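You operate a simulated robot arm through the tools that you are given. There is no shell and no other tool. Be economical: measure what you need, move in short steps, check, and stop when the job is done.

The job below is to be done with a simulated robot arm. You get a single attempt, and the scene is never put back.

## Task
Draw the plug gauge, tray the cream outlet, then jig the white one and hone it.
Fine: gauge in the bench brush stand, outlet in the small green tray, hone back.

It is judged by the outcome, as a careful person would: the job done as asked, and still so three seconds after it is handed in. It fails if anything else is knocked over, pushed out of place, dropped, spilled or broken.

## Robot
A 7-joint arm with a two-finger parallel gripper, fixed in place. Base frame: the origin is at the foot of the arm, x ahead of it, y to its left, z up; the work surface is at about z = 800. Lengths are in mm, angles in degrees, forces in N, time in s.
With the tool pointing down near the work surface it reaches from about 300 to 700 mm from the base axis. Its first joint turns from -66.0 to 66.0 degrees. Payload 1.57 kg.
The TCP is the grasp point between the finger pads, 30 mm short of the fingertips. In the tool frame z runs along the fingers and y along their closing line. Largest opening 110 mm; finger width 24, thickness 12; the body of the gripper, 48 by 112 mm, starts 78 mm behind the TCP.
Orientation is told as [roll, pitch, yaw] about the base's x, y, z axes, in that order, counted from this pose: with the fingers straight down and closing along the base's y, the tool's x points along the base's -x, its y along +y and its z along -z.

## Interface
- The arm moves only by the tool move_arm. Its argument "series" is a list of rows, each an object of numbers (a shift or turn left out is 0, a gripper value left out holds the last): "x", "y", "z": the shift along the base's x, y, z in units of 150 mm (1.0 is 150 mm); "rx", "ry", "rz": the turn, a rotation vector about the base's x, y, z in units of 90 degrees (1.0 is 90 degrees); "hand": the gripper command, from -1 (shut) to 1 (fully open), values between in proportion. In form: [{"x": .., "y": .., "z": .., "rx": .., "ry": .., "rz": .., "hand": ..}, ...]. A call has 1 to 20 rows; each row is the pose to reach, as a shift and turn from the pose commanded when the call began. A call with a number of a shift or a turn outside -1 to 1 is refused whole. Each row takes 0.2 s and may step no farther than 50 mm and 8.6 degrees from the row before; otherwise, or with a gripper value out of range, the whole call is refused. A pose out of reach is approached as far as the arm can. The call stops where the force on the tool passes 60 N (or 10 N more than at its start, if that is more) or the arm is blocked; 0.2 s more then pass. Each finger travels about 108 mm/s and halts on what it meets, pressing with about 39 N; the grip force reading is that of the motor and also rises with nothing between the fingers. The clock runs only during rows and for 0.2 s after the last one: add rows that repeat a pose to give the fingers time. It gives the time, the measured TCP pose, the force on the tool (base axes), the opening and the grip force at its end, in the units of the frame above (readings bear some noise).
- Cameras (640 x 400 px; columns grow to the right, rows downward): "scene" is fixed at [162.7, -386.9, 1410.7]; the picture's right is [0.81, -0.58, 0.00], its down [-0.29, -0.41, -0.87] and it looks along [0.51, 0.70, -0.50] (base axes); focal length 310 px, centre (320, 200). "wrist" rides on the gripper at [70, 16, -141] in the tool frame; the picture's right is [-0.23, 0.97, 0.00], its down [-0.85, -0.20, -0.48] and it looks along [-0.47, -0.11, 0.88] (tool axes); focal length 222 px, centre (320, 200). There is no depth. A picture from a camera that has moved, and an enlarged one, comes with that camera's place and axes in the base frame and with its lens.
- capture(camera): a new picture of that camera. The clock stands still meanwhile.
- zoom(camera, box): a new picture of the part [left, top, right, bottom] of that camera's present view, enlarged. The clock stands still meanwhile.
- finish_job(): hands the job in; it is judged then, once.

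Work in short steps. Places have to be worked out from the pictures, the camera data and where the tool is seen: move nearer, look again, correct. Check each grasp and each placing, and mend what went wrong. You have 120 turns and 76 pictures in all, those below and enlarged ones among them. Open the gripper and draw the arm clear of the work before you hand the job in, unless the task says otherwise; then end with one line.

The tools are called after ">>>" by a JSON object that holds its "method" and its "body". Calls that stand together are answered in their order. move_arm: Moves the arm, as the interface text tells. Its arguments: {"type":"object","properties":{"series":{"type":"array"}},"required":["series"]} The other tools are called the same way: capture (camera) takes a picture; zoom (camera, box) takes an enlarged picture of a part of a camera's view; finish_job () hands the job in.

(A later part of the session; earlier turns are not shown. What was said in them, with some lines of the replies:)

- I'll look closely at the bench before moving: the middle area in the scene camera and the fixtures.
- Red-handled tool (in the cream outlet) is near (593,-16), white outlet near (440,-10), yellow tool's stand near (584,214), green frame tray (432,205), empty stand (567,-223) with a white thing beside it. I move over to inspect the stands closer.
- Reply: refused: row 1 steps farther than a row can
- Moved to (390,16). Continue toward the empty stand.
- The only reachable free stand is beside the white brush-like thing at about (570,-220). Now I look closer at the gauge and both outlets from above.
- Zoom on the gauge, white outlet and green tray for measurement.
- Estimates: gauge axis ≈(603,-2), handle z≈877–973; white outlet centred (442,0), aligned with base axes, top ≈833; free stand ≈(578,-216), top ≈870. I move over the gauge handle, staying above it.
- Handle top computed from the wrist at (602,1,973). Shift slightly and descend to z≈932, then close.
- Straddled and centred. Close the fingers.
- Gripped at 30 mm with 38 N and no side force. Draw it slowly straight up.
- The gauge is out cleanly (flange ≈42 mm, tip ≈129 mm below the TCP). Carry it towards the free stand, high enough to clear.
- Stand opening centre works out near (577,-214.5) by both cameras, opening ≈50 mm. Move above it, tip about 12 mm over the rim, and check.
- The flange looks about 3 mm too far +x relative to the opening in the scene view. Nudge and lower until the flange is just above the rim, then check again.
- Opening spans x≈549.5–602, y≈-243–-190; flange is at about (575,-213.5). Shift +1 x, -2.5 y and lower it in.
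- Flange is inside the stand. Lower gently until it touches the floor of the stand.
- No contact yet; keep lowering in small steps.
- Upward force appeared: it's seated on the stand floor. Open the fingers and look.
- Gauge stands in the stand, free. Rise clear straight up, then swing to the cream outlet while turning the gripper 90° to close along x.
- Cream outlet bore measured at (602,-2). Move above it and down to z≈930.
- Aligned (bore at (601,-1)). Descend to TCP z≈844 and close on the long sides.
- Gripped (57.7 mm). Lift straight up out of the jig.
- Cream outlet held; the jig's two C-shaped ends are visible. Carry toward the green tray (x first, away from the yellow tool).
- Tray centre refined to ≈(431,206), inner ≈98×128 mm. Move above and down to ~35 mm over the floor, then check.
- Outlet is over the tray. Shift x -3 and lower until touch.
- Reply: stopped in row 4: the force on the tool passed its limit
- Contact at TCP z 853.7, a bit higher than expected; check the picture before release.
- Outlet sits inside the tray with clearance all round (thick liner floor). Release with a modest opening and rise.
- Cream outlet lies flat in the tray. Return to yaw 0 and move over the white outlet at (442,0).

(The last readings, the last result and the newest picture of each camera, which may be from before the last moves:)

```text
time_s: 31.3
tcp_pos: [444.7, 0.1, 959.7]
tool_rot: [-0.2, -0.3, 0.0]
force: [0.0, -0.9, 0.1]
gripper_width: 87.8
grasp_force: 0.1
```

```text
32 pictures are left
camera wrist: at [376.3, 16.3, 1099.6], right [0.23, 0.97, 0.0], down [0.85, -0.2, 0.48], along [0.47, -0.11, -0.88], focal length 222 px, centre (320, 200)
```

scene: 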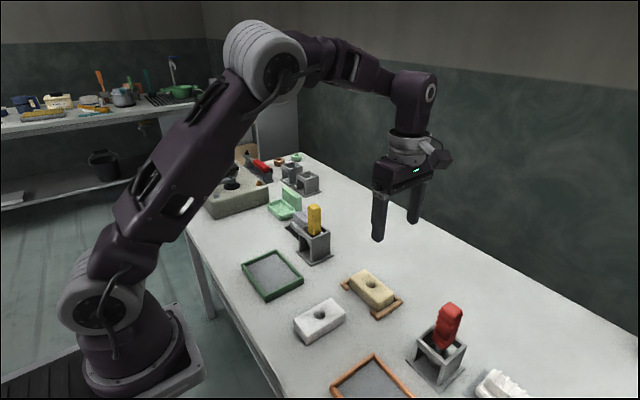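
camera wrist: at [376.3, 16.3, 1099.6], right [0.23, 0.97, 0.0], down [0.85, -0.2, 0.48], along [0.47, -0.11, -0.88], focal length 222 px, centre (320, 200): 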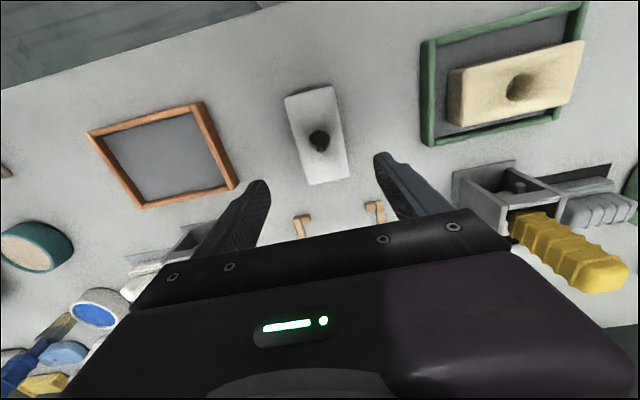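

White bore at ≈(440.5,0). Descend to z≈844 and close on its sides (along y).

>>> {"method": "move_arm", "body": {"series": [{"x": -0.028, "z": -0.25}, {"x": -0.028, "z": -0.5}, {"x": -0.028, "z": -0.77}, {"x": -0.028, "z": -0.77, "hand": -1}, {"x": -0.028, "z": -0.77, "hand": -1}, {"x": -0.028, "z": -0.77, "hand": -1}]}}

>>> {"method": "zoom", "body": {"camera": "wrist", "box": [220, 60, 420, 240]}}

```text
time_s: 32.7
tcp_pos: [443.2, -0.4, 843.2]
tool_rot: [-0.2, 0.0, 0.0]
force: [1.0, -1.7, -1.0]
gripper_width: 57.8
grasp_force: 39.0
```

```text
2.22 times, centred on (320, 150) of wrist
camera zoom: at [371.9, 16.5, 985.3], right [0.23, 0.97, 0.0], down [0.85, -0.2, 0.48], along [0.47, -0.11, -0.88], focal length 494 px, centre (320, 311)
```

zoom: 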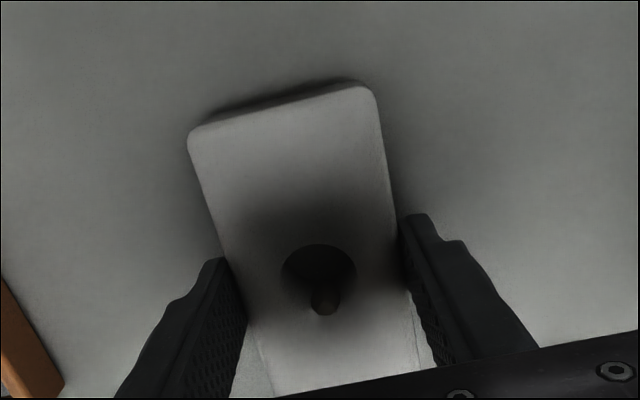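

Gripped (57.8 mm). Lift, then turn +90° while carrying to the jig.

>>> {"method": "move_arm", "body": {"series": [{"z": 0.15, "hand": -1}, {"z": 0.4, "hand": -1}, {"z": 0.7, "hand": -1}, {"x": 0.1, "z": 0.9, "rz": 0.09, "hand": -1}, {"x": 0.2, "z": 0.9, "rz": 0.18, "hand": -1}, {"x": 0.3, "z": 0.9, "rz": 0.27, "hand": -1}, {"x": 0.4, "z": 0.9, "rz": 0.36, "hand": -1}, {"x": 0.5, "z": 0.9, "rz": 0.45, "hand": -1}, {"x": 0.6, "z": 0.9, "rz": 0.54, "hand": -1}, {"x": 0.7, "z": 0.9, "rz": 0.63, "hand": -1}, {"x": 0.8, "z": 0.9, "rz": 0.72, "hand": -1}, {"x": 0.9, "z": 0.9, "rz": 0.81, "hand": -1}, {"x": 1.0, "z": 0.9, "rz": 0.9, "hand": -1}, {"x": 1.0, "z": 0.9, "rz": 0.98, "hand": -1}, {"x": 1.0, "z": 0.9, "rz": 1.0, "hand": -1}]}}

>>> {"method": "zoom", "body": {"camera": "wrist", "box": [200, 40, 440, 220]}}

>>> {"method": "zoom", "body": {"camera": "scene", "box": [310, 190, 430, 330]}}

```text
time_s: 35.9
tcp_pos: [590.7, 0.5, 978.1]
tool_rot: [-0.3, 0.0, 90.0]
force: [0.0, 0.6, -4.4]
gripper_width: 57.9
grasp_force: 38.9
```

```text
2.22 times, centred on (320, 130) of wrist
camera zoom: at [574.0, -69.4, 1119.0], right [-0.97, 0.23, 0.0], down [0.2, 0.85, 0.48], along [0.11, 0.47, -0.88], focal length 494 px, centre (320, 356)
```

zoom: 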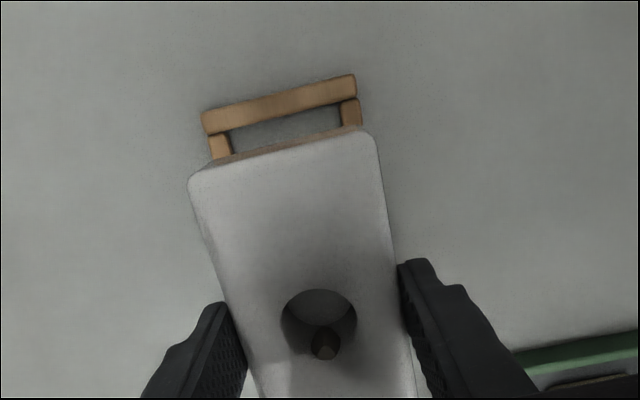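

```text
2.86 times, centred on (370, 260) of scene
camera zoom: at [162.8, -386.9, 1410.7], right [0.81, -0.58, 0.0], down [-0.29, -0.41, -0.87], along [0.51, 0.7, -0.5], focal length 885 px, centre (177, 29)
```

zoom: 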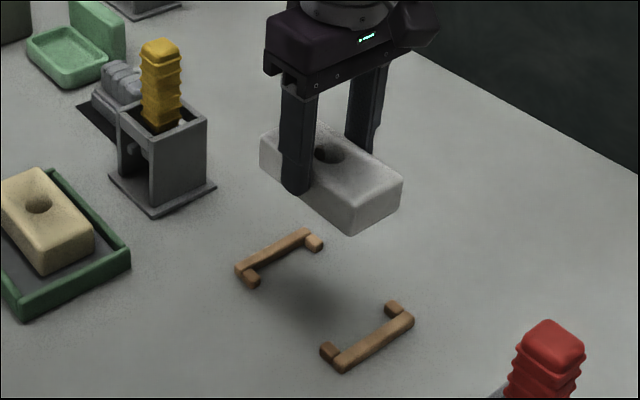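

White outlet's offset in the grip matches the cream's. Jig pocket centre ≈(600,-4), cream had been at (602.8,-1); target (601.5,-2). Lower to just above the jig and check.

>>> {"method": "move_arm", "body": {"series": [{"x": 0.073, "y": -0.015, "hand": -1}, {"x": 0.073, "y": -0.015, "z": -0.25, "hand": -1}, {"x": 0.073, "y": -0.015, "z": -0.5, "hand": -1}, {"x": 0.073, "y": -0.015, "z": -0.75, "hand": -1}, {"x": 0.073, "y": -0.015, "z": -0.75, "hand": -1}]}}

>>> {"method": "zoom", "body": {"camera": "scene", "box": [330, 240, 420, 330]}}

>>> {"method": "zoom", "body": {"camera": "wrist", "box": [240, 70, 400, 190]}}

```text
time_s: 37.1
tcp_pos: [603.4, -2.2, 867.0]
tool_rot: [-0.3, -0.1, 90.0]
force: [1.0, 0.5, -3.4]
gripper_width: 58.1
grasp_force: 39.3
```

```text
4.44 times, centred on (375, 285) of scene
camera zoom: at [162.8, -386.9, 1410.7], right [0.81, -0.58, 0.0], down [-0.29, -0.41, -0.87], along [0.51, 0.7, -0.5], focal length 1377 px, centre (76, -178)
```

zoom: 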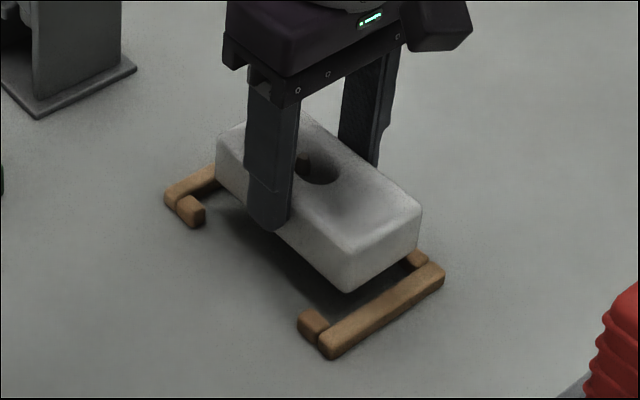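

```text
3.33 times, centred on (320, 130) of wrist
camera zoom: at [587.1, -72.4, 1008.9], right [-0.97, 0.23, 0.0], down [0.2, 0.85, 0.48], along [0.11, 0.47, -0.88], focal length 740 px, centre (320, 433)
```

zoom: 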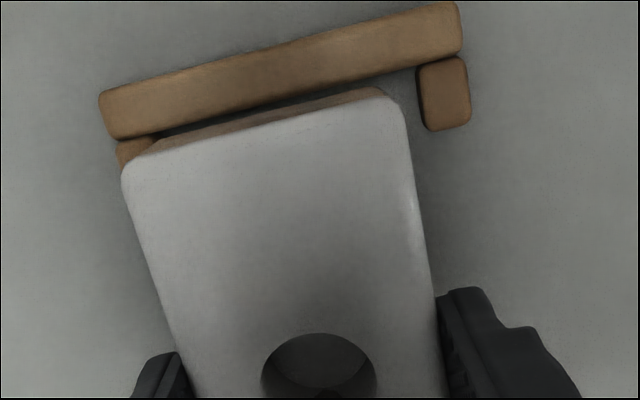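

The jig pocket's x-centre is ≈599; shift the outlet -3 in x and +1.5 in y, then lower to touch.

>>> {"method": "move_arm", "body": {"series": [{"x": -0.02, "y": 0.01, "hand": -1}, {"x": -0.02, "y": 0.01, "z": -0.05, "hand": -1}, {"x": -0.02, "y": 0.01, "z": -0.05, "hand": -1}]}}

>>> {"method": "zoom", "body": {"camera": "wrist", "box": [240, 70, 400, 190]}}

>>> {"method": "zoom", "body": {"camera": "scene", "box": [330, 240, 420, 330]}}

```text
time_s: 37.9
tcp_pos: [600.7, 0.0, 860.1]
tool_rot: [-0.2, -0.1, 90.0]
force: [-0.7, -0.5, -4.3]
gripper_width: 57.7
grasp_force: 39.2
```

```text
3.33 times, centred on (320, 130) of wrist
camera zoom: at [583.7, -70.3, 1000.5], right [-0.97, 0.23, 0.0], down [0.2, 0.85, 0.48], along [0.11, 0.47, -0.88], focal length 740 px, centre (320, 433)
```

zoom: 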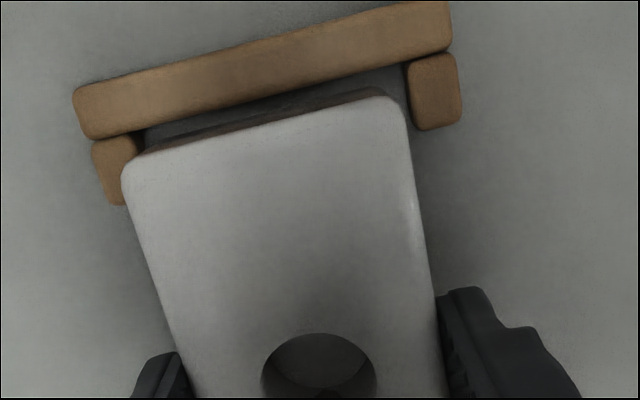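

```text
4.44 times, centred on (375, 285) of scene
camera zoom: at [162.8, -386.9, 1410.7], right [0.81, -0.58, 0.0], down [-0.29, -0.41, -0.87], along [0.51, 0.7, -0.5], focal length 1377 px, centre (76, -178)
```

zoom: 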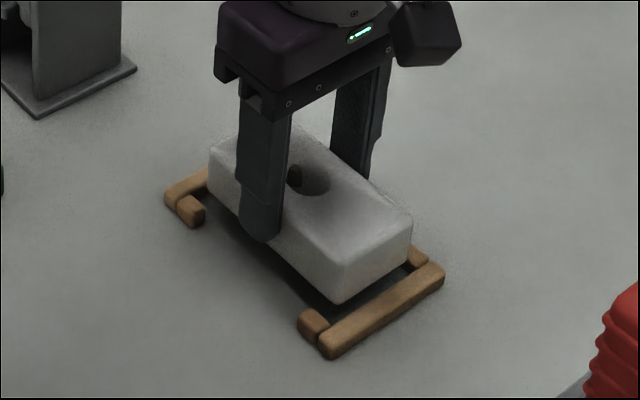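

x is centred; y gap looks smaller at +y, so shift y -2 and lower until contact.

>>> {"method": "move_arm", "body": {"series": [{"y": -0.013, "hand": -1}, {"y": -0.013, "z": -0.04, "hand": -1}, {"y": -0.013, "z": -0.07, "hand": -1}, {"y": -0.013, "z": -0.09, "hand": -1}, {"y": -0.013, "z": -0.105, "hand": -1}, {"y": -0.013, "z": -0.115, "hand": -1}]}}

>>> {"method": "zoom", "body": {"camera": "scene", "box": [330, 240, 420, 330]}}

```text
time_s: 39.3
tcp_pos: [599.4, -3.5, 844.3]
tool_rot: [-0.2, -0.2, 90.0]
force: [-10.8, 2.0, 32.9]
gripper_width: 58.1
grasp_force: 39.6
```

```text
4.44 times, centred on (375, 285) of scene
camera zoom: at [161.8, -386.9, 1410.8], right [0.81, -0.58, 0.0], down [-0.29, -0.41, -0.87], along [0.51, 0.7, -0.5], focal length 1377 px, centre (76, -178)
```

zoom: 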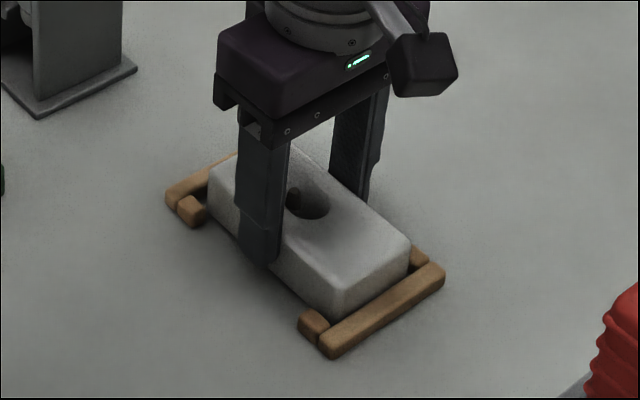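

Seated on the bench inside the jig. Relieve the press, open and rise.

>>> {"method": "move_arm", "body": {"series": [{"z": 0.012, "hand": -1}, {"z": 0.012, "hand": 0.1}, {"z": 0.012, "hand": 0.4}, {"z": 0.2, "hand": 0.4}, {"z": 0.5, "hand": 0.4}, {"z": 0.8, "hand": 0.4}, {"z": 1.0, "hand": 0.4}]}}

>>> {"method": "zoom", "body": {"camera": "scene", "box": [320, 240, 420, 330]}}

>>> {"method": "zoom", "body": {"camera": "wrist", "box": [220, 80, 420, 230]}}

```text
time_s: 40.9
tcp_pos: [598.4, -2.2, 989.6]
tool_rot: [-0.2, -0.1, 90.0]
force: [0.5, 0.6, 0.3]
gripper_width: 76.8
grasp_force: 0.1
```

```text
4.44 times, centred on (370, 285) of scene
camera zoom: at [162.7, -386.9, 1410.7], right [0.81, -0.58, 0.0], down [-0.29, -0.41, -0.87], along [0.51, 0.7, -0.5], focal length 1377 px, centre (98, -178)
```

zoom: 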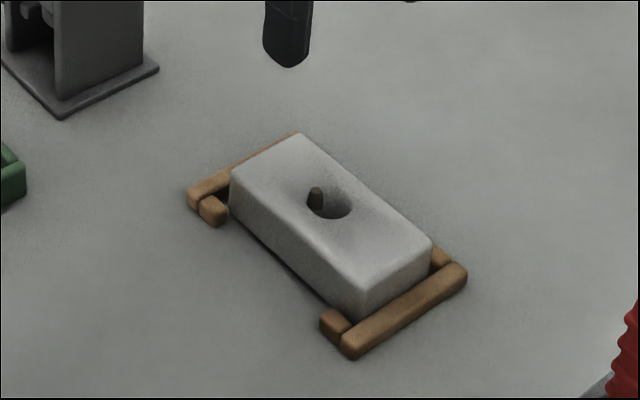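

```text
2.67 times, centred on (320, 155) of wrist
camera zoom: at [582.3, -72.3, 1131.4], right [-0.97, 0.23, 0.0], down [0.2, 0.85, 0.48], along [0.11, 0.47, -0.88], focal length 592 px, centre (320, 320)
```

zoom: 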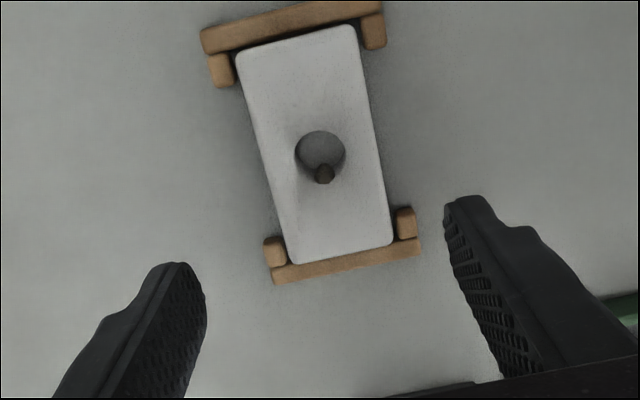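

White outlet is well seated in the jig, bore at ≈(599,-3), with a burr visible inside. Now raise, turn back to yaw 0 and go to the yellow hone at ≈(582,212).

>>> {"method": "move_arm", "body": {"series": [{"z": 0.2, "rz": -0.09}, {"z": 0.4, "y": 0.1, "rz": -0.18}, {"z": 0.45, "y": 0.2, "rz": -0.27}, {"z": 0.45, "y": 0.3, "rz": -0.36}, {"z": 0.45, "y": 0.4, "rz": -0.45}, {"z": 0.45, "y": 0.5, "rz": -0.54}, {"z": 0.45, "y": 0.6, "rz": -0.63}, {"z": 0.45, "y": 0.7, "rz": -0.72}, {"z": 0.45, "y": 0.8, "rz": -0.81}, {"z": 0.45, "y": 0.9, "rz": -0.9}, {"z": 0.45, "y": 1, "rz": -0.99}, {"z": 0.45, "y": 1, "rz": -1}]}}

>>> {"method": "move_arm", "body": {"series": [{"x": -0.1, "y": 0.2, "hand": 0.6}, {"x": -0.15, "y": 0.4, "hand": 0.6}, {"x": -0.15, "y": 0.42, "hand": 0.6}]}}

>>> {"method": "zoom", "body": {"camera": "wrist", "box": [200, 80, 440, 240]}}

>>> {"method": "zoom", "body": {"camera": "scene", "box": [270, 170, 370, 270]}}

```text
time_s: 43.5
tcp_pos: [598.1, 147.6, 1057.7]
tool_rot: [-0.3, -0.1, -0.2]
force: [-0.1, 0.2, 0.3]
gripper_width: 77.0
grasp_force: 0.0
```

```text
time_s: 44.3
tcp_pos: [575.2, 208.9, 1058.6]
tool_rot: [-0.3, -0.2, 0.0]
force: [0.1, 0.2, 0.2]
gripper_width: 87.9
grasp_force: 0.2
```

```text
2.50 times, centred on (320, 160) of wrist
camera zoom: at [505.9, 225.7, 1200.7], right [0.23, 0.97, 0.0], down [0.85, -0.2, 0.48], along [0.47, -0.11, -0.88], focal length 555 px, centre (320, 300)
```

zoom: 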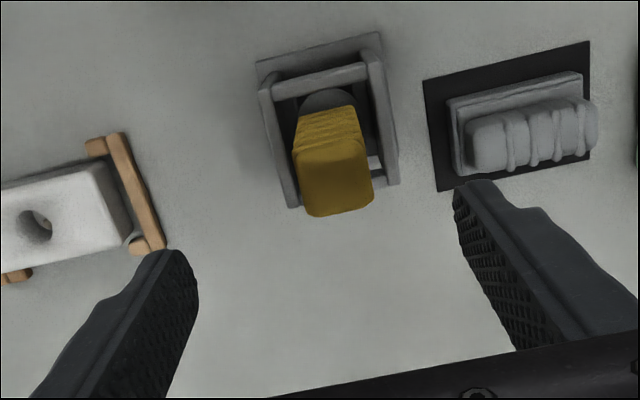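

```text
4.00 times, centred on (320, 220) of scene
camera zoom: at [162.7, -386.9, 1410.7], right [0.81, -0.58, 0.0], down [-0.29, -0.41, -0.87], along [0.51, 0.7, -0.5], focal length 1239 px, centre (320, 120)
```

zoom: 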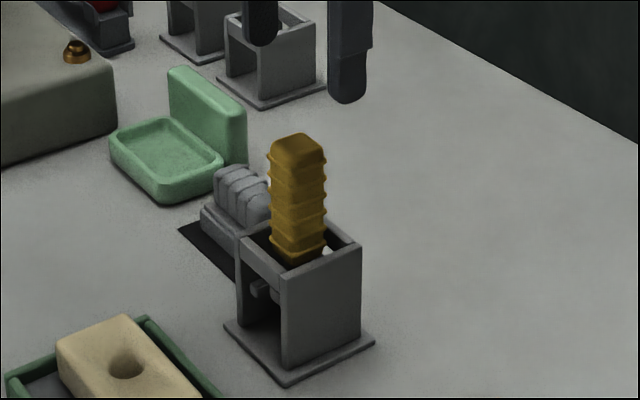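

Hone handle top at ≈(575.5,216.5), vertical; its stand is centred at ≈(576,215.5). Descend around the handle to z≈932 and grip.

>>> {"method": "move_arm", "body": {"series": [{"y": 0.047, "hand": 0.4}, {"y": 0.047, "z": -0.28, "hand": 0.4}, {"y": 0.047, "z": -0.56, "hand": 0.4}, {"y": 0.047, "z": -0.84, "hand": 0.4}]}}

>>> {"method": "zoom", "body": {"camera": "scene", "box": [270, 170, 370, 270]}}

```text
time_s: 45.3
tcp_pos: [575.6, 216.5, 930.2]
tool_rot: [-0.3, -0.2, 0.0]
force: [0.7, -0.2, -0.7]
gripper_width: 77.0
grasp_force: 0.1
```

```text
4.00 times, centred on (320, 220) of scene
camera zoom: at [162.7, -386.9, 1410.7], right [0.81, -0.58, 0.0], down [-0.29, -0.41, -0.87], along [0.51, 0.7, -0.5], focal length 1239 px, centre (320, 120)
```

zoom: 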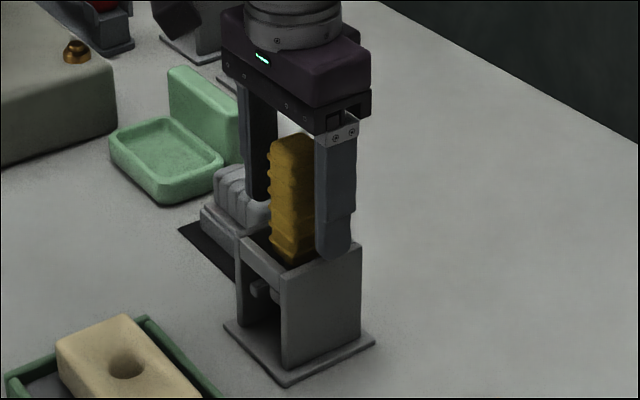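

Straddled and clear of the stand. Close, then lift slowly.

>>> {"method": "move_arm", "body": {"series": [{"hand": -1}, {"hand": -1}, {"hand": -1}, {"hand": -1}]}}

>>> {"method": "move_arm", "body": {"series": [{"z": 0.05, "hand": -1}, {"z": 0.15, "hand": -1}, {"z": 0.3, "hand": -1}, {"z": 0.5, "hand": -1}, {"z": 0.75, "hand": -1}, {"z": 0.9, "hand": -1}]}}

>>> {"method": "zoom", "body": {"camera": "scene", "box": [270, 150, 370, 270]}}

```text
time_s: 46.3
tcp_pos: [576.8, 218.7, 932.6]
tool_rot: [0.0, -0.4, 0.0]
force: [5.4, 10.2, 22.6]
gripper_width: 29.6
grasp_force: 39.3
```

```text
time_s: 47.7
tcp_pos: [576.4, 217.1, 1065.6]
tool_rot: [-0.3, 0.0, 0.0]
force: [-0.3, -1.1, -0.5]
gripper_width: 29.5
grasp_force: 38.6
```

```text
3.33 times, centred on (320, 210) of scene
camera zoom: at [162.7, -386.9, 1410.7], right [0.81, -0.58, 0.0], down [-0.29, -0.41, -0.87], along [0.51, 0.7, -0.5], focal length 1033 px, centre (320, 167)
```

zoom: 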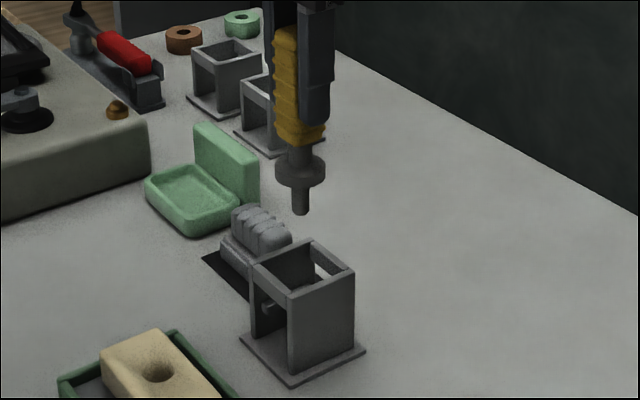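

Hone lifted. Check for the hone's tip and the inside of its stand from the wrist and scene views.

>>> {"method": "zoom", "body": {"camera": "wrist", "box": [260, 80, 400, 200]}}

>>> {"method": "zoom", "body": {"camera": "scene", "box": [285, 180, 345, 270]}}

```text
3.33 times, centred on (330, 140) of wrist
camera zoom: at [506.7, 234.1, 1207.2], right [0.23, 0.97, 0.0], down [0.85, -0.2, 0.48], along [0.47, -0.11, -0.88], focal length 740 px, centre (287, 400)
```

zoom: 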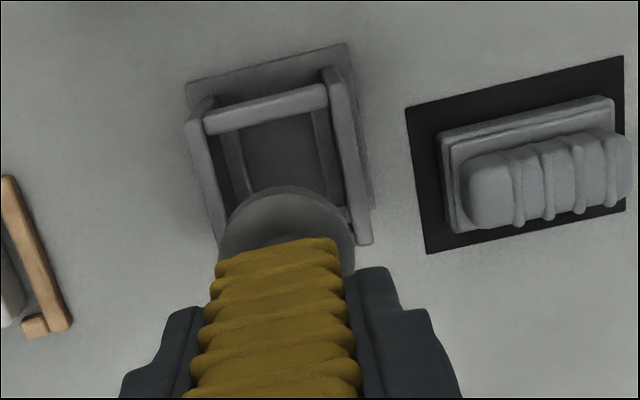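

```text
4.44 times, centred on (315, 225) of scene
camera zoom: at [162.7, -386.9, 1410.7], right [0.81, -0.58, 0.0], down [-0.29, -0.41, -0.87], along [0.51, 0.7, -0.5], focal length 1377 px, centre (342, 89)
```

zoom: 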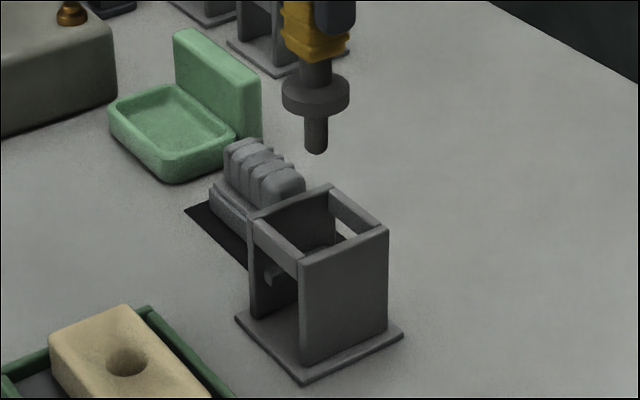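

Hone held straight; plug ≈14 mm dia., tip ≈120 mm below the TCP, flange ≈92 mm below. Its stand has inner ledges for the flange. Carry to above the white outlet's bore (599,-3).

>>> {"method": "move_arm", "body": {"series": [{"y": -0.25, "hand": -1}, {"x": 0.05, "y": -0.5, "hand": -1}, {"x": 0.1, "y": -0.75, "hand": -1}, {"x": 0.15, "y": -1, "hand": -1}]}}

>>> {"method": "move_arm", "body": {"series": [{"y": -0.2, "hand": -1}, {"y": -0.467, "hand": -1}, {"y": -0.467, "z": -0.2, "hand": -1}, {"y": -0.467, "z": -0.5, "hand": -1}, {"y": -0.467, "z": -0.6, "hand": -1}, {"y": -0.467, "z": -0.6, "hand": -1}]}}

>>> {"method": "zoom", "body": {"camera": "scene", "box": [330, 220, 420, 320]}}

>>> {"method": "zoom", "body": {"camera": "wrist", "box": [250, 80, 390, 190]}}

```text
time_s: 48.7
tcp_pos: [598.8, 68.7, 1070.8]
tool_rot: [0.0, -0.2, -0.1]
force: [1.3, -0.3, -1.2]
gripper_width: 29.7
grasp_force: 38.8
```

```text
time_s: 50.1
tcp_pos: [596.5, -4.0, 975.9]
tool_rot: [-0.3, 0.0, 0.0]
force: [0.0, 0.5, -0.8]
gripper_width: 29.8
grasp_force: 38.9
```

```text
4.00 times, centred on (375, 270) of scene
camera zoom: at [162.7, -386.9, 1410.7], right [0.81, -0.58, 0.0], down [-0.29, -0.41, -0.87], along [0.51, 0.7, -0.5], focal length 1239 px, centre (100, -80)
```

zoom: 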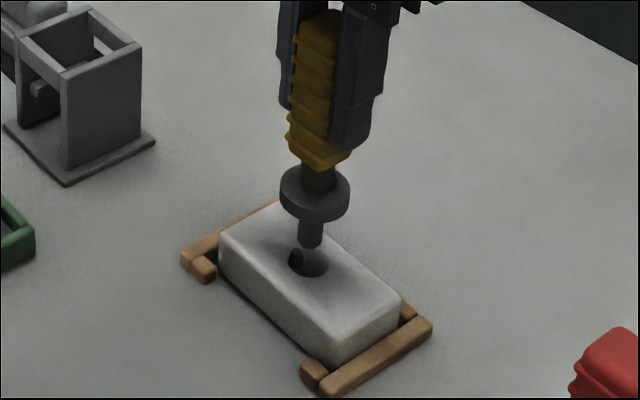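

```text
3.64 times, centred on (320, 135) of wrist
camera zoom: at [527.0, 12.9, 1117.7], right [0.23, 0.97, 0.0], down [0.85, -0.2, 0.48], along [0.47, -0.11, -0.88], focal length 808 px, centre (320, 436)
```

zoom: 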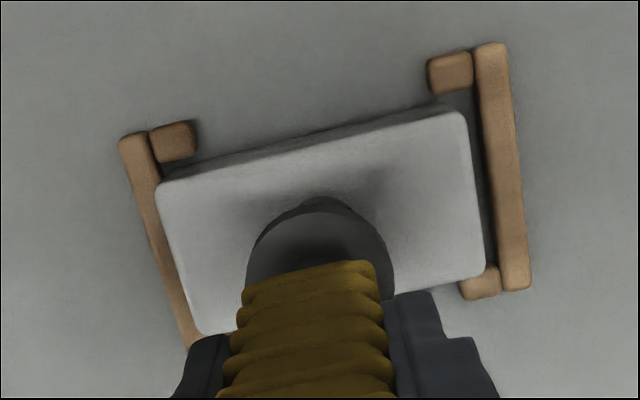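

Tip hangs just above the bore; bore looks ~2.5 mm further +x. Adjust and insert slowly (burr is on the +y side, so I keep slightly to -y).

>>> {"method": "move_arm", "body": {"series": [{"x": 0.017, "hand": -1}, {"x": 0.017, "z": -0.05, "hand": -1}, {"x": 0.017, "z": -0.1, "hand": -1}, {"x": 0.017, "z": -0.15, "hand": -1}, {"x": 0.017, "z": -0.19, "hand": -1}]}}

>>> {"method": "zoom", "body": {"camera": "scene", "box": [330, 230, 420, 320]}}

```text
time_s: 51.3
tcp_pos: [600.8, -1.1, 949.0]
tool_rot: [-0.3, -0.2, 0.0]
force: [-0.3, -2.1, 0.1]
gripper_width: 29.8
grasp_force: 39.5
```

```text
4.44 times, centred on (375, 275) of scene
camera zoom: at [162.7, -387.0, 1410.7], right [0.81, -0.58, 0.0], down [-0.29, -0.41, -0.87], along [0.51, 0.7, -0.5], focal length 1377 px, centre (76, -133)
```

zoom: 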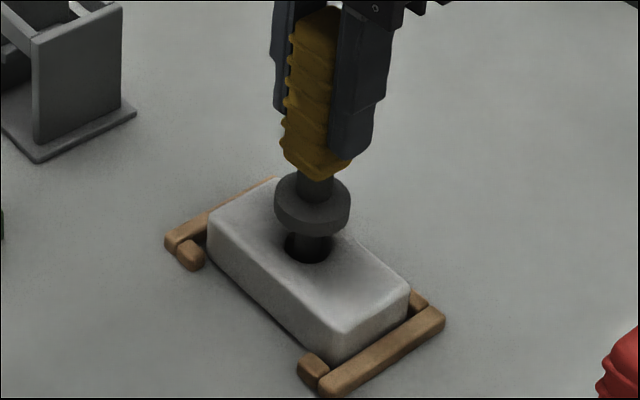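

The plug has entered the bore with no force. Continue down gently until the flange seats.

>>> {"method": "move_arm", "body": {"series": [{"z": -0.04, "hand": -1}, {"z": -0.08, "hand": -1}, {"z": -0.1, "hand": -1}, {"z": -0.115, "hand": -1}]}}

>>> {"method": "zoom", "body": {"camera": "scene", "box": [330, 230, 420, 320]}}

```text
time_s: 52.3
tcp_pos: [600.8, -1.1, 931.7]
tool_rot: [-0.2, -0.3, -0.1]
force: [-7.4, 2.1, 25.8]
gripper_width: 29.9
grasp_force: 39.1
```

```text
4.44 times, centred on (375, 275) of scene
camera zoom: at [162.0, -386.9, 1410.8], right [0.81, -0.58, 0.0], down [-0.29, -0.41, -0.87], along [0.51, 0.7, -0.5], focal length 1377 px, centre (76, -133)
```

zoom: 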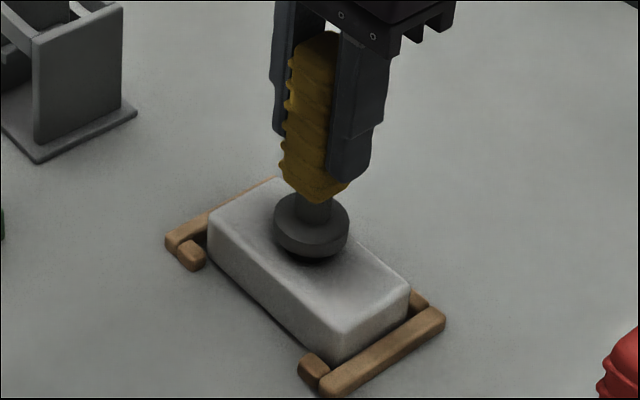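

Contact at z 931.7. Ease off ~2 mm and turn the hone in the bore by 80° and back, to hone.

>>> {"method": "move_arm", "body": {"series": [{"z": 0.012, "hand": -1}, {"z": 0.012, "rz": 0.09, "hand": -1}, {"z": 0.012, "rz": 0.18, "hand": -1}, {"z": 0.012, "rz": 0.27, "hand": -1}, {"z": 0.012, "rz": 0.36, "hand": -1}, {"z": 0.012, "rz": 0.45, "hand": -1}, {"z": 0.012, "rz": 0.54, "hand": -1}, {"z": 0.012, "rz": 0.63, "hand": -1}, {"z": 0.012, "rz": 0.72, "hand": -1}, {"z": 0.012, "rz": 0.81, "hand": -1}, {"z": 0.012, "rz": 0.9, "hand": -1}]}}

>>> {"method": "move_arm", "body": {"series": [{"rz": -0.09, "hand": -1}, {"rz": -0.18, "hand": -1}, {"rz": -0.27, "hand": -1}, {"rz": -0.36, "hand": -1}, {"rz": -0.45, "hand": -1}, {"rz": -0.54, "hand": -1}, {"rz": -0.63, "hand": -1}, {"rz": -0.72, "hand": -1}, {"rz": -0.81, "hand": -1}, {"rz": -0.9, "hand": -1}]}}

>>> {"method": "zoom", "body": {"camera": "scene", "box": [330, 230, 420, 320]}}

```text
time_s: 54.7
tcp_pos: [602.2, -2.2, 934.6]
tool_rot: [-0.3, -0.2, 81.3]
force: [0.6, -1.4, -2.0]
gripper_width: 29.7
grasp_force: 39.0
```

```text
time_s: 56.9
tcp_pos: [601.7, -4.4, 934.2]
tool_rot: [-0.2, -0.1, -0.2]
force: [-0.5, -0.7, -0.9]
gripper_width: 29.4
grasp_force: 39.0
```

```text
4.44 times, centred on (375, 275) of scene
camera zoom: at [162.7, -386.9, 1410.7], right [0.81, -0.58, 0.0], down [-0.29, -0.41, -0.87], along [0.51, 0.7, -0.5], focal length 1377 px, centre (76, -133)
```

zoom: 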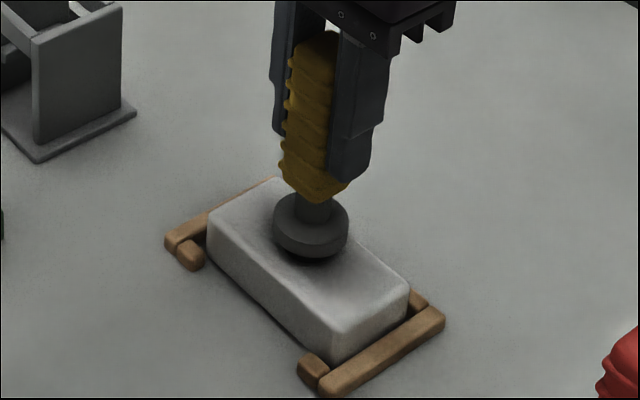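

No binding while turning. Do a few up-and-down strokes, then lift out to inspect the bore.

>>> {"method": "move_arm", "body": {"series": [{"z": 0.06, "hand": -1}, {"z": 0.12, "hand": -1}, {"z": 0.06, "hand": -1}, {"z": 0.0, "hand": -1}, {"z": 0.06, "hand": -1}, {"z": 0.12, "hand": -1}, {"z": 0.06, "hand": -1}, {"z": 0.0, "hand": -1}, {"z": 0.1, "hand": -1}, {"z": 0.25, "hand": -1}, {"z": 0.45, "hand": -1}, {"z": 0.6, "hand": -1}]}}

>>> {"method": "zoom", "body": {"camera": "scene", "box": [330, 210, 420, 320]}}

```text
time_s: 59.5
tcp_pos: [601.6, -2.6, 1023.1]
tool_rot: [-0.1, -0.2, -0.1]
force: [-1.2, 0.3, -1.1]
gripper_width: 29.6
grasp_force: 38.6
```

```text
3.64 times, centred on (375, 265) of scene
camera zoom: at [162.7, -386.9, 1410.7], right [0.81, -0.58, 0.0], down [-0.29, -0.41, -0.87], along [0.51, 0.7, -0.5], focal length 1126 px, centre (120, -36)
```

zoom: 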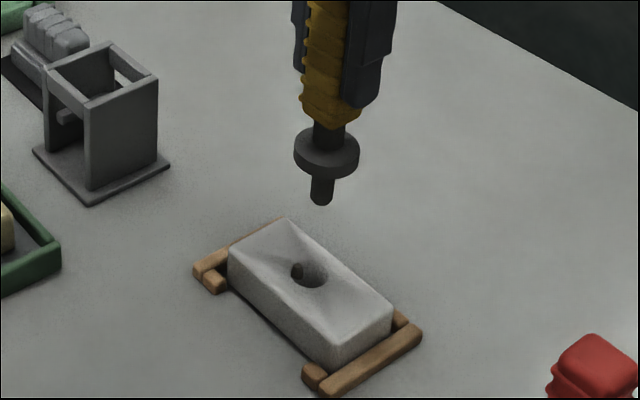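

The burr still shows in the bore. Enlarge to see what it is, from both cameras.

>>> {"method": "zoom", "body": {"camera": "scene", "box": [345, 265, 385, 295]}}

```text
13.33 times, centred on (365, 280) of scene
camera zoom: at [162.7, -386.9, 1410.7], right [0.81, -0.58, 0.0], down [-0.29, -0.41, -0.87], along [0.51, 0.7, -0.5], focal length 4130 px, centre (-280, -867)
```

zoom: 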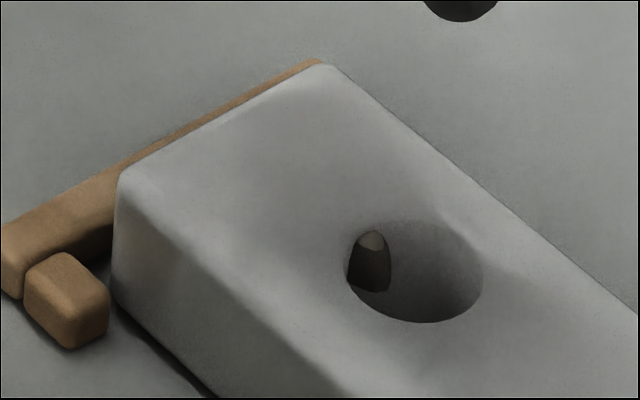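

It's a bump on the +y side wall of the bore, so the hone has to rub there. Reinsert, then press gently toward +y while stroking.

>>> {"method": "move_arm", "body": {"series": [{"y": -0.01, "z": -0.2, "hand": -1}, {"y": -0.01, "z": -0.4, "hand": -1}, {"y": -0.01, "z": -0.5, "hand": -1}, {"y": -0.01, "z": -0.56, "hand": -1}, {"y": -0.01, "z": -0.59, "hand": -1}, {"y": 0.0, "z": -0.59, "hand": -1}, {"y": 0.01, "z": -0.59, "hand": -1}]}}

>>> {"method": "move_arm", "body": {"series": [{"y": 0.006, "hand": -1}, {"y": 0.012, "hand": -1}]}}

```text
time_s: 61.1
tcp_pos: [602.7, -1.8, 934.5]
tool_rot: [-0.3, -0.1, 0.0]
force: [0.3, -1.8, 0.1]
gripper_width: 29.5
grasp_force: 39.1
```

```text
time_s: 61.7
tcp_pos: [600.9, 1.3, 934.3]
tool_rot: [-0.2, -0.2, 0.1]
force: [0.6, -0.9, -2.2]
gripper_width: 29.5
grasp_force: 39.1
```

No side contact yet; continue +y in 1 mm steps.

>>> {"method": "move_arm", "body": {"series": [{"y": 0.007, "hand": -1}, {"y": 0.014, "hand": -1}, {"y": 0.02, "hand": -1}]}}

```text
time_s: 62.5
tcp_pos: [601.3, 5.8, 933.3]
tool_rot: [-0.2, -0.2, 0.1]
force: [0.2, -1.4, -0.3]
gripper_width: 29.5
grasp_force: 38.9
```

Still no force at about +6 mm; look before moving on, in case the outlet is moving along.

>>> {"method": "zoom", "body": {"camera": "scene", "box": [340, 245, 410, 315]}}

```text
5.71 times, centred on (375, 280) of scene
camera zoom: at [162.7, -387.0, 1410.7], right [0.81, -0.58, 0.0], down [-0.29, -0.41, -0.87], along [0.51, 0.7, -0.5], focal length 1770 px, centre (6, -257)
```

zoom: 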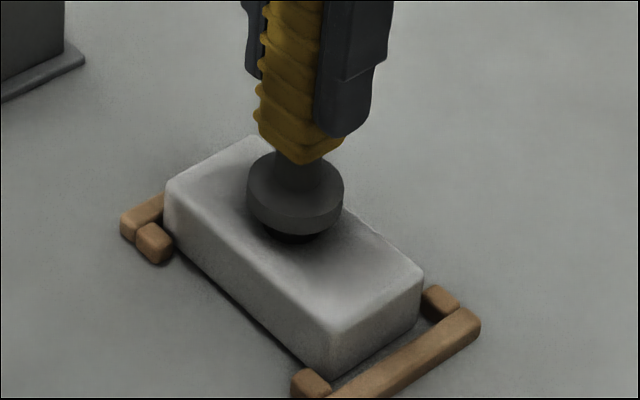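

The outlet slid within the jig toward the +y stop (still inside it). Continue slightly until the stop backs it up.

>>> {"method": "move_arm", "body": {"series": [{"y": 0.007, "hand": -1}, {"y": 0.013, "hand": -1}]}}

```text
time_s: 63.1
tcp_pos: [600.2, 4.5, 935.6]
tool_rot: [-0.4, 0.0, 0.0]
force: [-3.0, -7.7, -0.5]
gripper_width: 29.8
grasp_force: 38.9
```

Now about 8 N of side force. Turn the hone with light pressure and stroke against the bump.

>>> {"method": "move_arm", "body": {"series": [{"rz": 0.09, "hand": -1}, {"rz": 0.18, "z": 0.02, "hand": -1}, {"rz": 0.27, "z": 0.05, "hand": -1}, {"rz": 0.36, "z": 0.08, "hand": -1}, {"rz": 0.45, "z": 0.05, "hand": -1}, {"rz": 0.54, "z": 0.02, "hand": -1}, {"rz": 0.63, "z": 0.0, "hand": -1}, {"rz": 0.72, "z": 0.03, "hand": -1}, {"rz": 0.63, "z": 0.06, "hand": -1}, {"rz": 0.54, "z": 0.08, "hand": -1}, {"rz": 0.45, "z": 0.05, "hand": -1}, {"rz": 0.36, "z": 0.02, "hand": -1}, {"rz": 0.27, "z": 0.0, "hand": -1}, {"rz": 0.18, "z": 0.03, "hand": -1}, {"rz": 0.09, "z": 0.0, "hand": -1}, {"rz": 0.0, "z": 0.0, "hand": -1}]}}

```text
time_s: 66.5
tcp_pos: [600.3, 5.6, 933.9]
tool_rot: [-0.3, -0.2, -0.2]
force: [-2.5, -3.5, 0.1]
gripper_width: 29.7
grasp_force: 39.1
```

Relieve the side pressure, lift the hone out and inspect the bore.

>>> {"method": "move_arm", "body": {"series": [{"y": -0.02, "hand": -1}, {"y": -0.02, "z": 0.15, "hand": -1}, {"y": -0.02, "z": 0.4, "hand": -1}, {"y": -0.02, "z": 0.6, "hand": -1}]}}

>>> {"method": "zoom", "body": {"camera": "scene", "box": [335, 255, 415, 320]}}

```text
time_s: 67.5
tcp_pos: [598.2, 3.6, 1026.2]
tool_rot: [-0.1, 0.0, 0.1]
force: [0.1, 0.3, -0.6]
gripper_width: 29.6
grasp_force: 38.8
```

```text
6.15 times, centred on (375, 288) of scene
camera zoom: at [162.7, -386.9, 1410.7], right [0.81, -0.58, 0.0], down [-0.29, -0.41, -0.87], along [0.51, 0.7, -0.5], focal length 1906 px, centre (-18, -338)
```

zoom: 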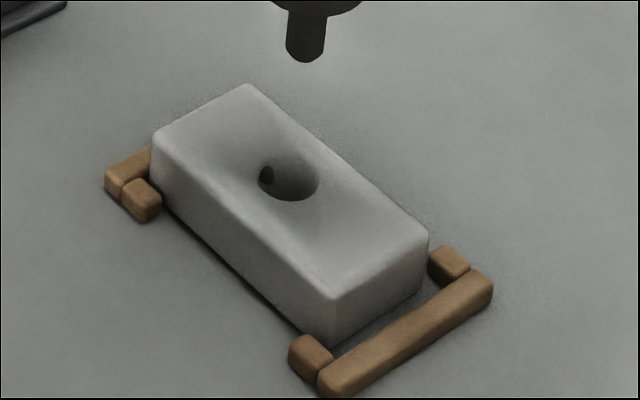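

The bump has visibly shrunk — rubbing works. Reinsert and keep honing with more strokes and a little more pressure.

>>> {"method": "move_arm", "body": {"series": [{"z": -0.25, "hand": -1}, {"z": -0.5, "hand": -1}, {"z": -0.6, "hand": -1}, {"y": 0.01, "z": -0.6, "hand": -1}, {"y": 0.02, "z": -0.6, "hand": -1}, {"y": 0.027, "z": -0.6, "hand": -1}, {"y": 0.03, "z": -0.6, "hand": -1}]}}

>>> {"method": "move_arm", "body": {"series": [{"rz": 0.09, "hand": -1}, {"rz": 0.18, "z": 0.02, "hand": -1}, {"rz": 0.27, "z": 0.05, "hand": -1}, {"rz": 0.36, "z": 0.08, "hand": -1}, {"rz": 0.45, "z": 0.05, "hand": -1}, {"rz": 0.54, "z": 0.02, "hand": -1}, {"rz": 0.63, "z": 0.0, "hand": -1}, {"rz": 0.72, "z": 0.03, "hand": -1}, {"rz": 0.81, "z": 0.06, "hand": -1}, {"rz": 0.81, "z": 0.03, "hand": -1}, {"rz": 0.72, "z": 0.0, "hand": -1}, {"rz": 0.63, "z": 0.06, "hand": -1}, {"rz": 0.54, "z": 0.08, "hand": -1}, {"rz": 0.45, "z": 0.05, "hand": -1}, {"rz": 0.36, "z": 0.02, "hand": -1}, {"rz": 0.27, "z": 0.0, "hand": -1}, {"rz": 0.18, "z": 0.05, "hand": -1}, {"rz": 0.09, "z": 0.08, "hand": -1}, {"rz": 0.0, "z": 0.04, "hand": -1}, {"rz": 0.0, "z": 0.0, "hand": -1}]}}

```text
time_s: 69.1
tcp_pos: [600.5, 6.1, 934.8]
tool_rot: [-0.3, -0.1, 0.1]
force: [1.8, -5.8, -3.1]
gripper_width: 29.5
grasp_force: 38.7
```

```text
time_s: 73.3
tcp_pos: [601.6, 9.5, 935.0]
tool_rot: [-0.3, -0.1, -0.1]
force: [0.3, -0.3, -1.8]
gripper_width: 29.6
grasp_force: 39.2
```

Side force has faded as the bump wears. Press 2 mm more and stroke again.

>>> {"method": "move_arm", "body": {"series": [{"y": 0.007, "hand": -1}, {"y": 0.014, "hand": -1}, {"y": 0.014, "hand": -1}]}}

>>> {"method": "zoom", "body": {"camera": "scene", "box": [335, 245, 415, 320]}}

```text
time_s: 74.1
tcp_pos: [599.4, 10.0, 935.1]
tool_rot: [-0.3, -0.2, 0.0]
force: [1.9, -4.0, -3.0]
gripper_width: 29.7
grasp_force: 38.8
```

```text
5.33 times, centred on (375, 282) of scene
camera zoom: at [162.8, -387.0, 1410.7], right [0.81, -0.58, 0.0], down [-0.29, -0.41, -0.87], along [0.51, 0.7, -0.5], focal length 1652 px, centre (27, -240)
```

zoom: 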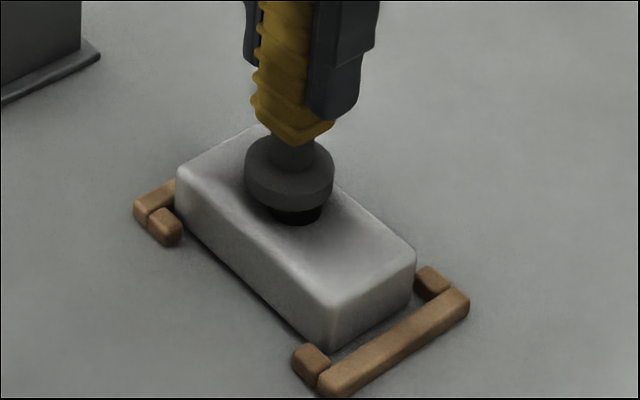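

Jig hasn't moved and the outlet is against its stop, so the bump really is wearing down. One more round of strokes, then inspect.

>>> {"method": "move_arm", "body": {"series": [{"rz": 0.09, "z": 0.03, "hand": -1}, {"rz": 0.18, "z": 0.06, "hand": -1}, {"rz": 0.27, "z": 0.09, "hand": -1}, {"rz": 0.36, "z": 0.06, "hand": -1}, {"rz": 0.45, "z": 0.03, "hand": -1}, {"rz": 0.54, "z": 0.0, "hand": -1}, {"rz": 0.63, "z": 0.03, "hand": -1}, {"rz": 0.72, "z": 0.06, "hand": -1}, {"rz": 0.81, "z": 0.09, "hand": -1}, {"rz": 0.81, "z": 0.05, "hand": -1}, {"rz": 0.72, "z": 0.0, "hand": -1}, {"rz": 0.63, "z": 0.04, "hand": -1}, {"rz": 0.54, "z": 0.08, "hand": -1}, {"rz": 0.45, "z": 0.04, "hand": -1}, {"rz": 0.36, "z": 0.0, "hand": -1}, {"rz": 0.27, "z": 0.04, "hand": -1}, {"rz": 0.18, "z": 0.08, "hand": -1}, {"rz": 0.09, "z": 0.04, "hand": -1}, {"rz": 0.0, "z": 0.0, "hand": -1}]}}

>>> {"method": "move_arm", "body": {"series": [{"y": -0.03, "hand": -1}, {"y": -0.03, "z": 0.15, "hand": -1}, {"y": -0.03, "z": 0.4, "hand": -1}, {"y": -0.03, "z": 0.6, "hand": -1}]}}

>>> {"method": "zoom", "body": {"camera": "scene", "box": [335, 255, 415, 320]}}

```text
time_s: 78.1
tcp_pos: [600.9, 9.8, 935.4]
tool_rot: [-0.3, -0.1, -0.1]
force: [-0.6, -0.8, -1.5]
gripper_width: 29.4
grasp_force: 38.8
```

```text
time_s: 79.1
tcp_pos: [599.8, 4.6, 1025.8]
tool_rot: [-0.2, 0.0, -0.1]
force: [-0.2, -0.3, -2.3]
gripper_width: 29.8
grasp_force: 39.4
```

```text
6.15 times, centred on (375, 288) of scene
camera zoom: at [162.7, -386.9, 1410.7], right [0.81, -0.58, 0.0], down [-0.29, -0.41, -0.87], along [0.51, 0.7, -0.5], focal length 1906 px, centre (-18, -338)
```

zoom: 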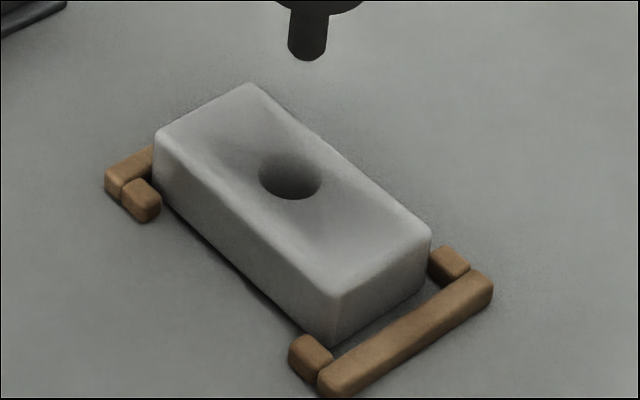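

Bump is gone: the bore is clean. The outlet is ~8 mm off-centre toward +y in the jig, so I reinsert the hone and nudge it back to the middle.

>>> {"method": "move_arm", "body": {"series": [{"z": -0.25, "hand": -1}, {"z": -0.5, "hand": -1}, {"z": -0.58, "hand": -1}, {"y": -0.02, "z": -0.58, "hand": -1}, {"y": -0.04, "z": -0.58, "hand": -1}, {"y": -0.055, "z": -0.58, "hand": -1}, {"y": -0.065, "z": -0.58, "hand": -1}, {"y": -0.075, "z": -0.58, "hand": -1}, {"y": -0.083, "z": -0.58, "hand": -1}]}}

>>> {"method": "move_arm", "body": {"series": [{"y": 0.03, "hand": -1}, {"y": 0.03, "z": 0.15, "hand": -1}, {"y": 0.03, "z": 0.4, "hand": -1}, {"y": 0.03, "z": 0.7, "hand": -1}, {"y": 0.03, "z": 0.85, "hand": -1}]}}

>>> {"method": "zoom", "body": {"camera": "scene", "box": [335, 255, 415, 320]}}

```text
time_s: 81.1
tcp_pos: [603.2, -7.8, 938.2]
tool_rot: [-0.2, -0.1, 0.0]
force: [-0.9, 1.9, -1.9]
gripper_width: 29.7
grasp_force: 38.9
```

```text
time_s: 82.3
tcp_pos: [600.2, -2.3, 1067.3]
tool_rot: [-0.2, -0.1, 0.1]
force: [-0.5, 0.2, -1.2]
gripper_width: 29.7
grasp_force: 38.8
```

```text
6.15 times, centred on (375, 288) of scene
camera zoom: at [162.7, -386.9, 1410.7], right [0.81, -0.58, 0.0], down [-0.29, -0.41, -0.87], along [0.51, 0.7, -0.5], focal length 1906 px, centre (-18, -338)
```

zoom: 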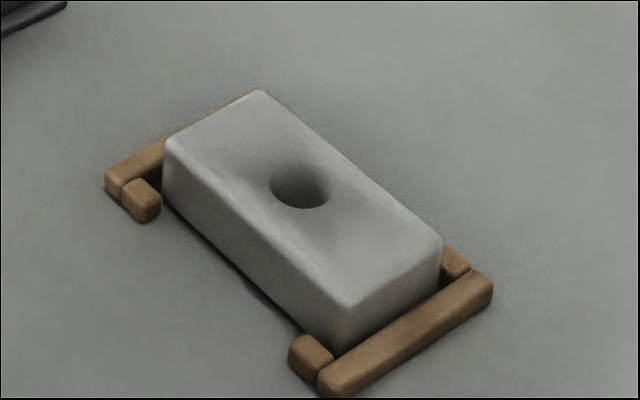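

Outlet is centred in the jig again. Carry the hone back over its stand at (576,217).

>>> {"method": "move_arm", "body": {"series": [{"y": 0.25, "hand": -1}, {"x": -0.05, "y": 0.5, "hand": -1}, {"x": -0.1, "y": 0.75, "hand": -1}, {"x": -0.15, "y": 1, "hand": -1}]}}

>>> {"method": "move_arm", "body": {"series": [{"y": 0.2, "hand": -1}, {"y": 0.455, "hand": -1}, {"y": 0.455, "z": -0.2, "hand": -1}, {"y": 0.455, "z": -0.45, "hand": -1}, {"y": 0.455, "z": -0.45, "hand": -1}]}}

>>> {"method": "zoom", "body": {"camera": "wrist", "box": [260, 80, 380, 180]}}

>>> {"method": "zoom", "body": {"camera": "scene", "box": [280, 190, 350, 270]}}

```text
time_s: 83.3
tcp_pos: [579.5, 148.5, 1068.7]
tool_rot: [-0.4, -0.1, 0.0]
force: [0.0, 0.1, -1.4]
gripper_width: 29.7
grasp_force: 39.2
```

```text
time_s: 84.5
tcp_pos: [579.7, 216.2, 995.1]
tool_rot: [-0.2, -0.1, 0.0]
force: [-0.3, 0.6, -1.0]
gripper_width: 29.6
grasp_force: 38.5
```

```text
4.00 times, centred on (320, 130) of wrist
camera zoom: at [509.7, 232.3, 1137.6], right [0.23, 0.97, 0.0], down [0.85, -0.2, 0.48], along [0.47, -0.11, -0.88], focal length 888 px, centre (320, 480)
```

zoom: 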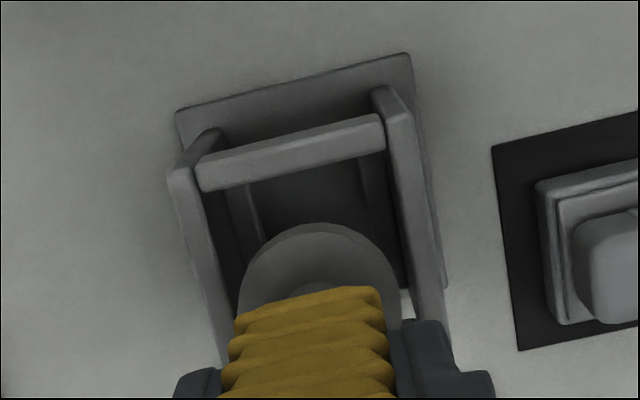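

```text
5.00 times, centred on (315, 230) of scene
camera zoom: at [162.7, -386.9, 1410.7], right [0.81, -0.58, 0.0], down [-0.29, -0.41, -0.87], along [0.51, 0.7, -0.5], focal length 1549 px, centre (345, 50)
```

zoom: 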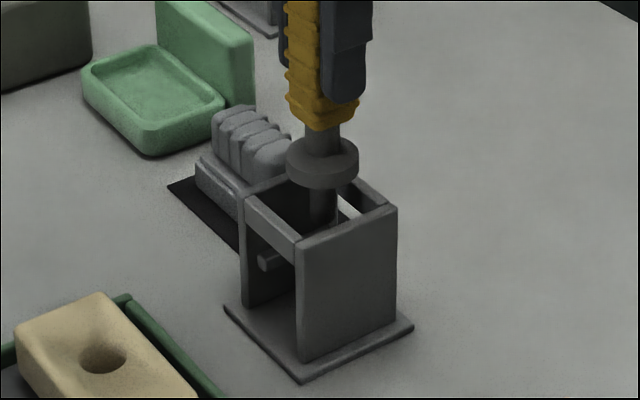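

Aligned in y; shift x -2.5 and lower; slow at the end.

>>> {"method": "move_arm", "body": {"series": [{"x": -0.017, "hand": -1}, {"x": -0.017, "z": -0.1, "hand": -1}, {"x": -0.017, "z": -0.2, "hand": -1}, {"x": -0.017, "z": -0.3, "hand": -1}, {"x": -0.017, "z": -0.36, "hand": -1}, {"x": -0.017, "z": -0.39, "hand": -1}]}}

>>> {"method": "zoom", "body": {"camera": "scene", "box": [280, 190, 350, 270]}}

```text
time_s: 85.9
tcp_pos: [577.5, 215.6, 939.3]
tool_rot: [-0.2, 0.0, 0.0]
force: [-0.5, 0.8, -1.5]
gripper_width: 29.4
grasp_force: 39.2
```

```text
5.00 times, centred on (315, 230) of scene
camera zoom: at [162.7, -386.9, 1410.7], right [0.81, -0.58, 0.0], down [-0.29, -0.41, -0.87], along [0.51, 0.7, -0.5], focal length 1549 px, centre (345, 50)
```

zoom: 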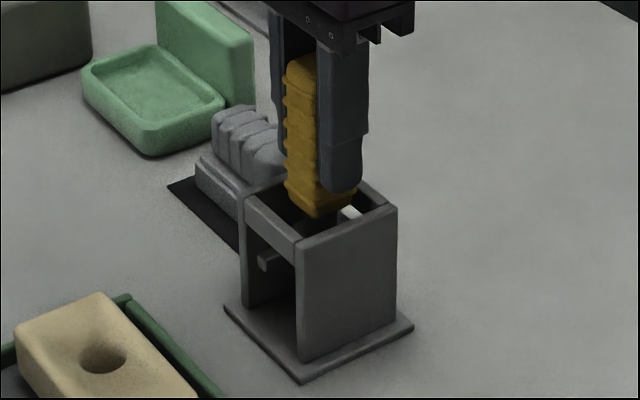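

Flange is inside the stand. Lower the last millimetres until contact.

>>> {"method": "move_arm", "body": {"series": [{"z": -0.02, "hand": -1}, {"z": -0.035, "hand": -1}, {"z": -0.045, "hand": -1}]}}

```text
time_s: 86.7
tcp_pos: [576.5, 216.3, 933.7]
tool_rot: [-0.2, -0.3, 0.0]
force: [0.6, -1.8, 10.6]
gripper_width: 29.8
grasp_force: 39.0
```

Seated (≈10 N up, same height as it was picked). Open and rise straight up.

>>> {"method": "move_arm", "body": {"series": [{"z": 0.005, "hand": -0.3}, {"z": 0.005, "hand": 0.1}, {"z": 0.005, "hand": 0.3}, {"z": 0.2, "hand": 0.3}, {"z": 0.5, "hand": 0.3}, {"z": 0.8, "hand": 0.3}, {"z": 1.0, "hand": 0.3}]}}

>>> {"method": "move_arm", "body": {"series": [{"x": -0.3, "z": 0.1}, {"x": -0.6, "y": -0.1, "z": 0.2}, {"x": -0.9, "y": -0.2, "z": 0.3}, {"x": -1, "y": -0.3, "z": 0.5}]}}

>>> {"method": "capture", "body": {"camera": "scene"}}

>>> {"method": "capture", "body": {"camera": "wrist"}}

```text
time_s: 88.3
tcp_pos: [576.6, 217.8, 1080.4]
tool_rot: [-0.2, -0.2, 0.0]
force: [0.5, -0.4, 0.7]
gripper_width: 71.6
grasp_force: 0.0
```

```text
time_s: 89.3
tcp_pos: [428.2, 172.6, 1153.4]
tool_rot: [-0.1, -0.1, 0.0]
force: [0.2, 0.8, 0.0]
gripper_width: 71.3
grasp_force: 0.1
```

```text
0 pictures are left
```

scene: 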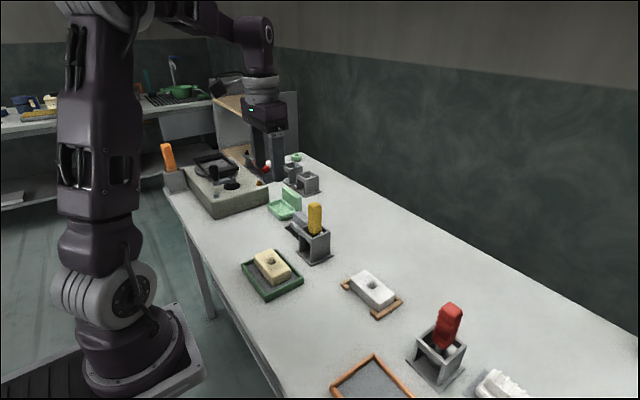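

```text
refused: no pictures are left
```

The last picture shows the gauge in its stand, the cream outlet in the green tray, the white outlet honed in the jig, the hone back in its stand, and the arm clear. Handing in.

>>> {"method": "finish_job", "body": {}}

```text
The job is handed in.
```

The job is handed in: the plug gauge is in the stand beside the white brush, the only free one in reach. The cream outlet is in the green-framed tray, the white outlet is jigged with its bore honed clear, and the hone is back in its stand.
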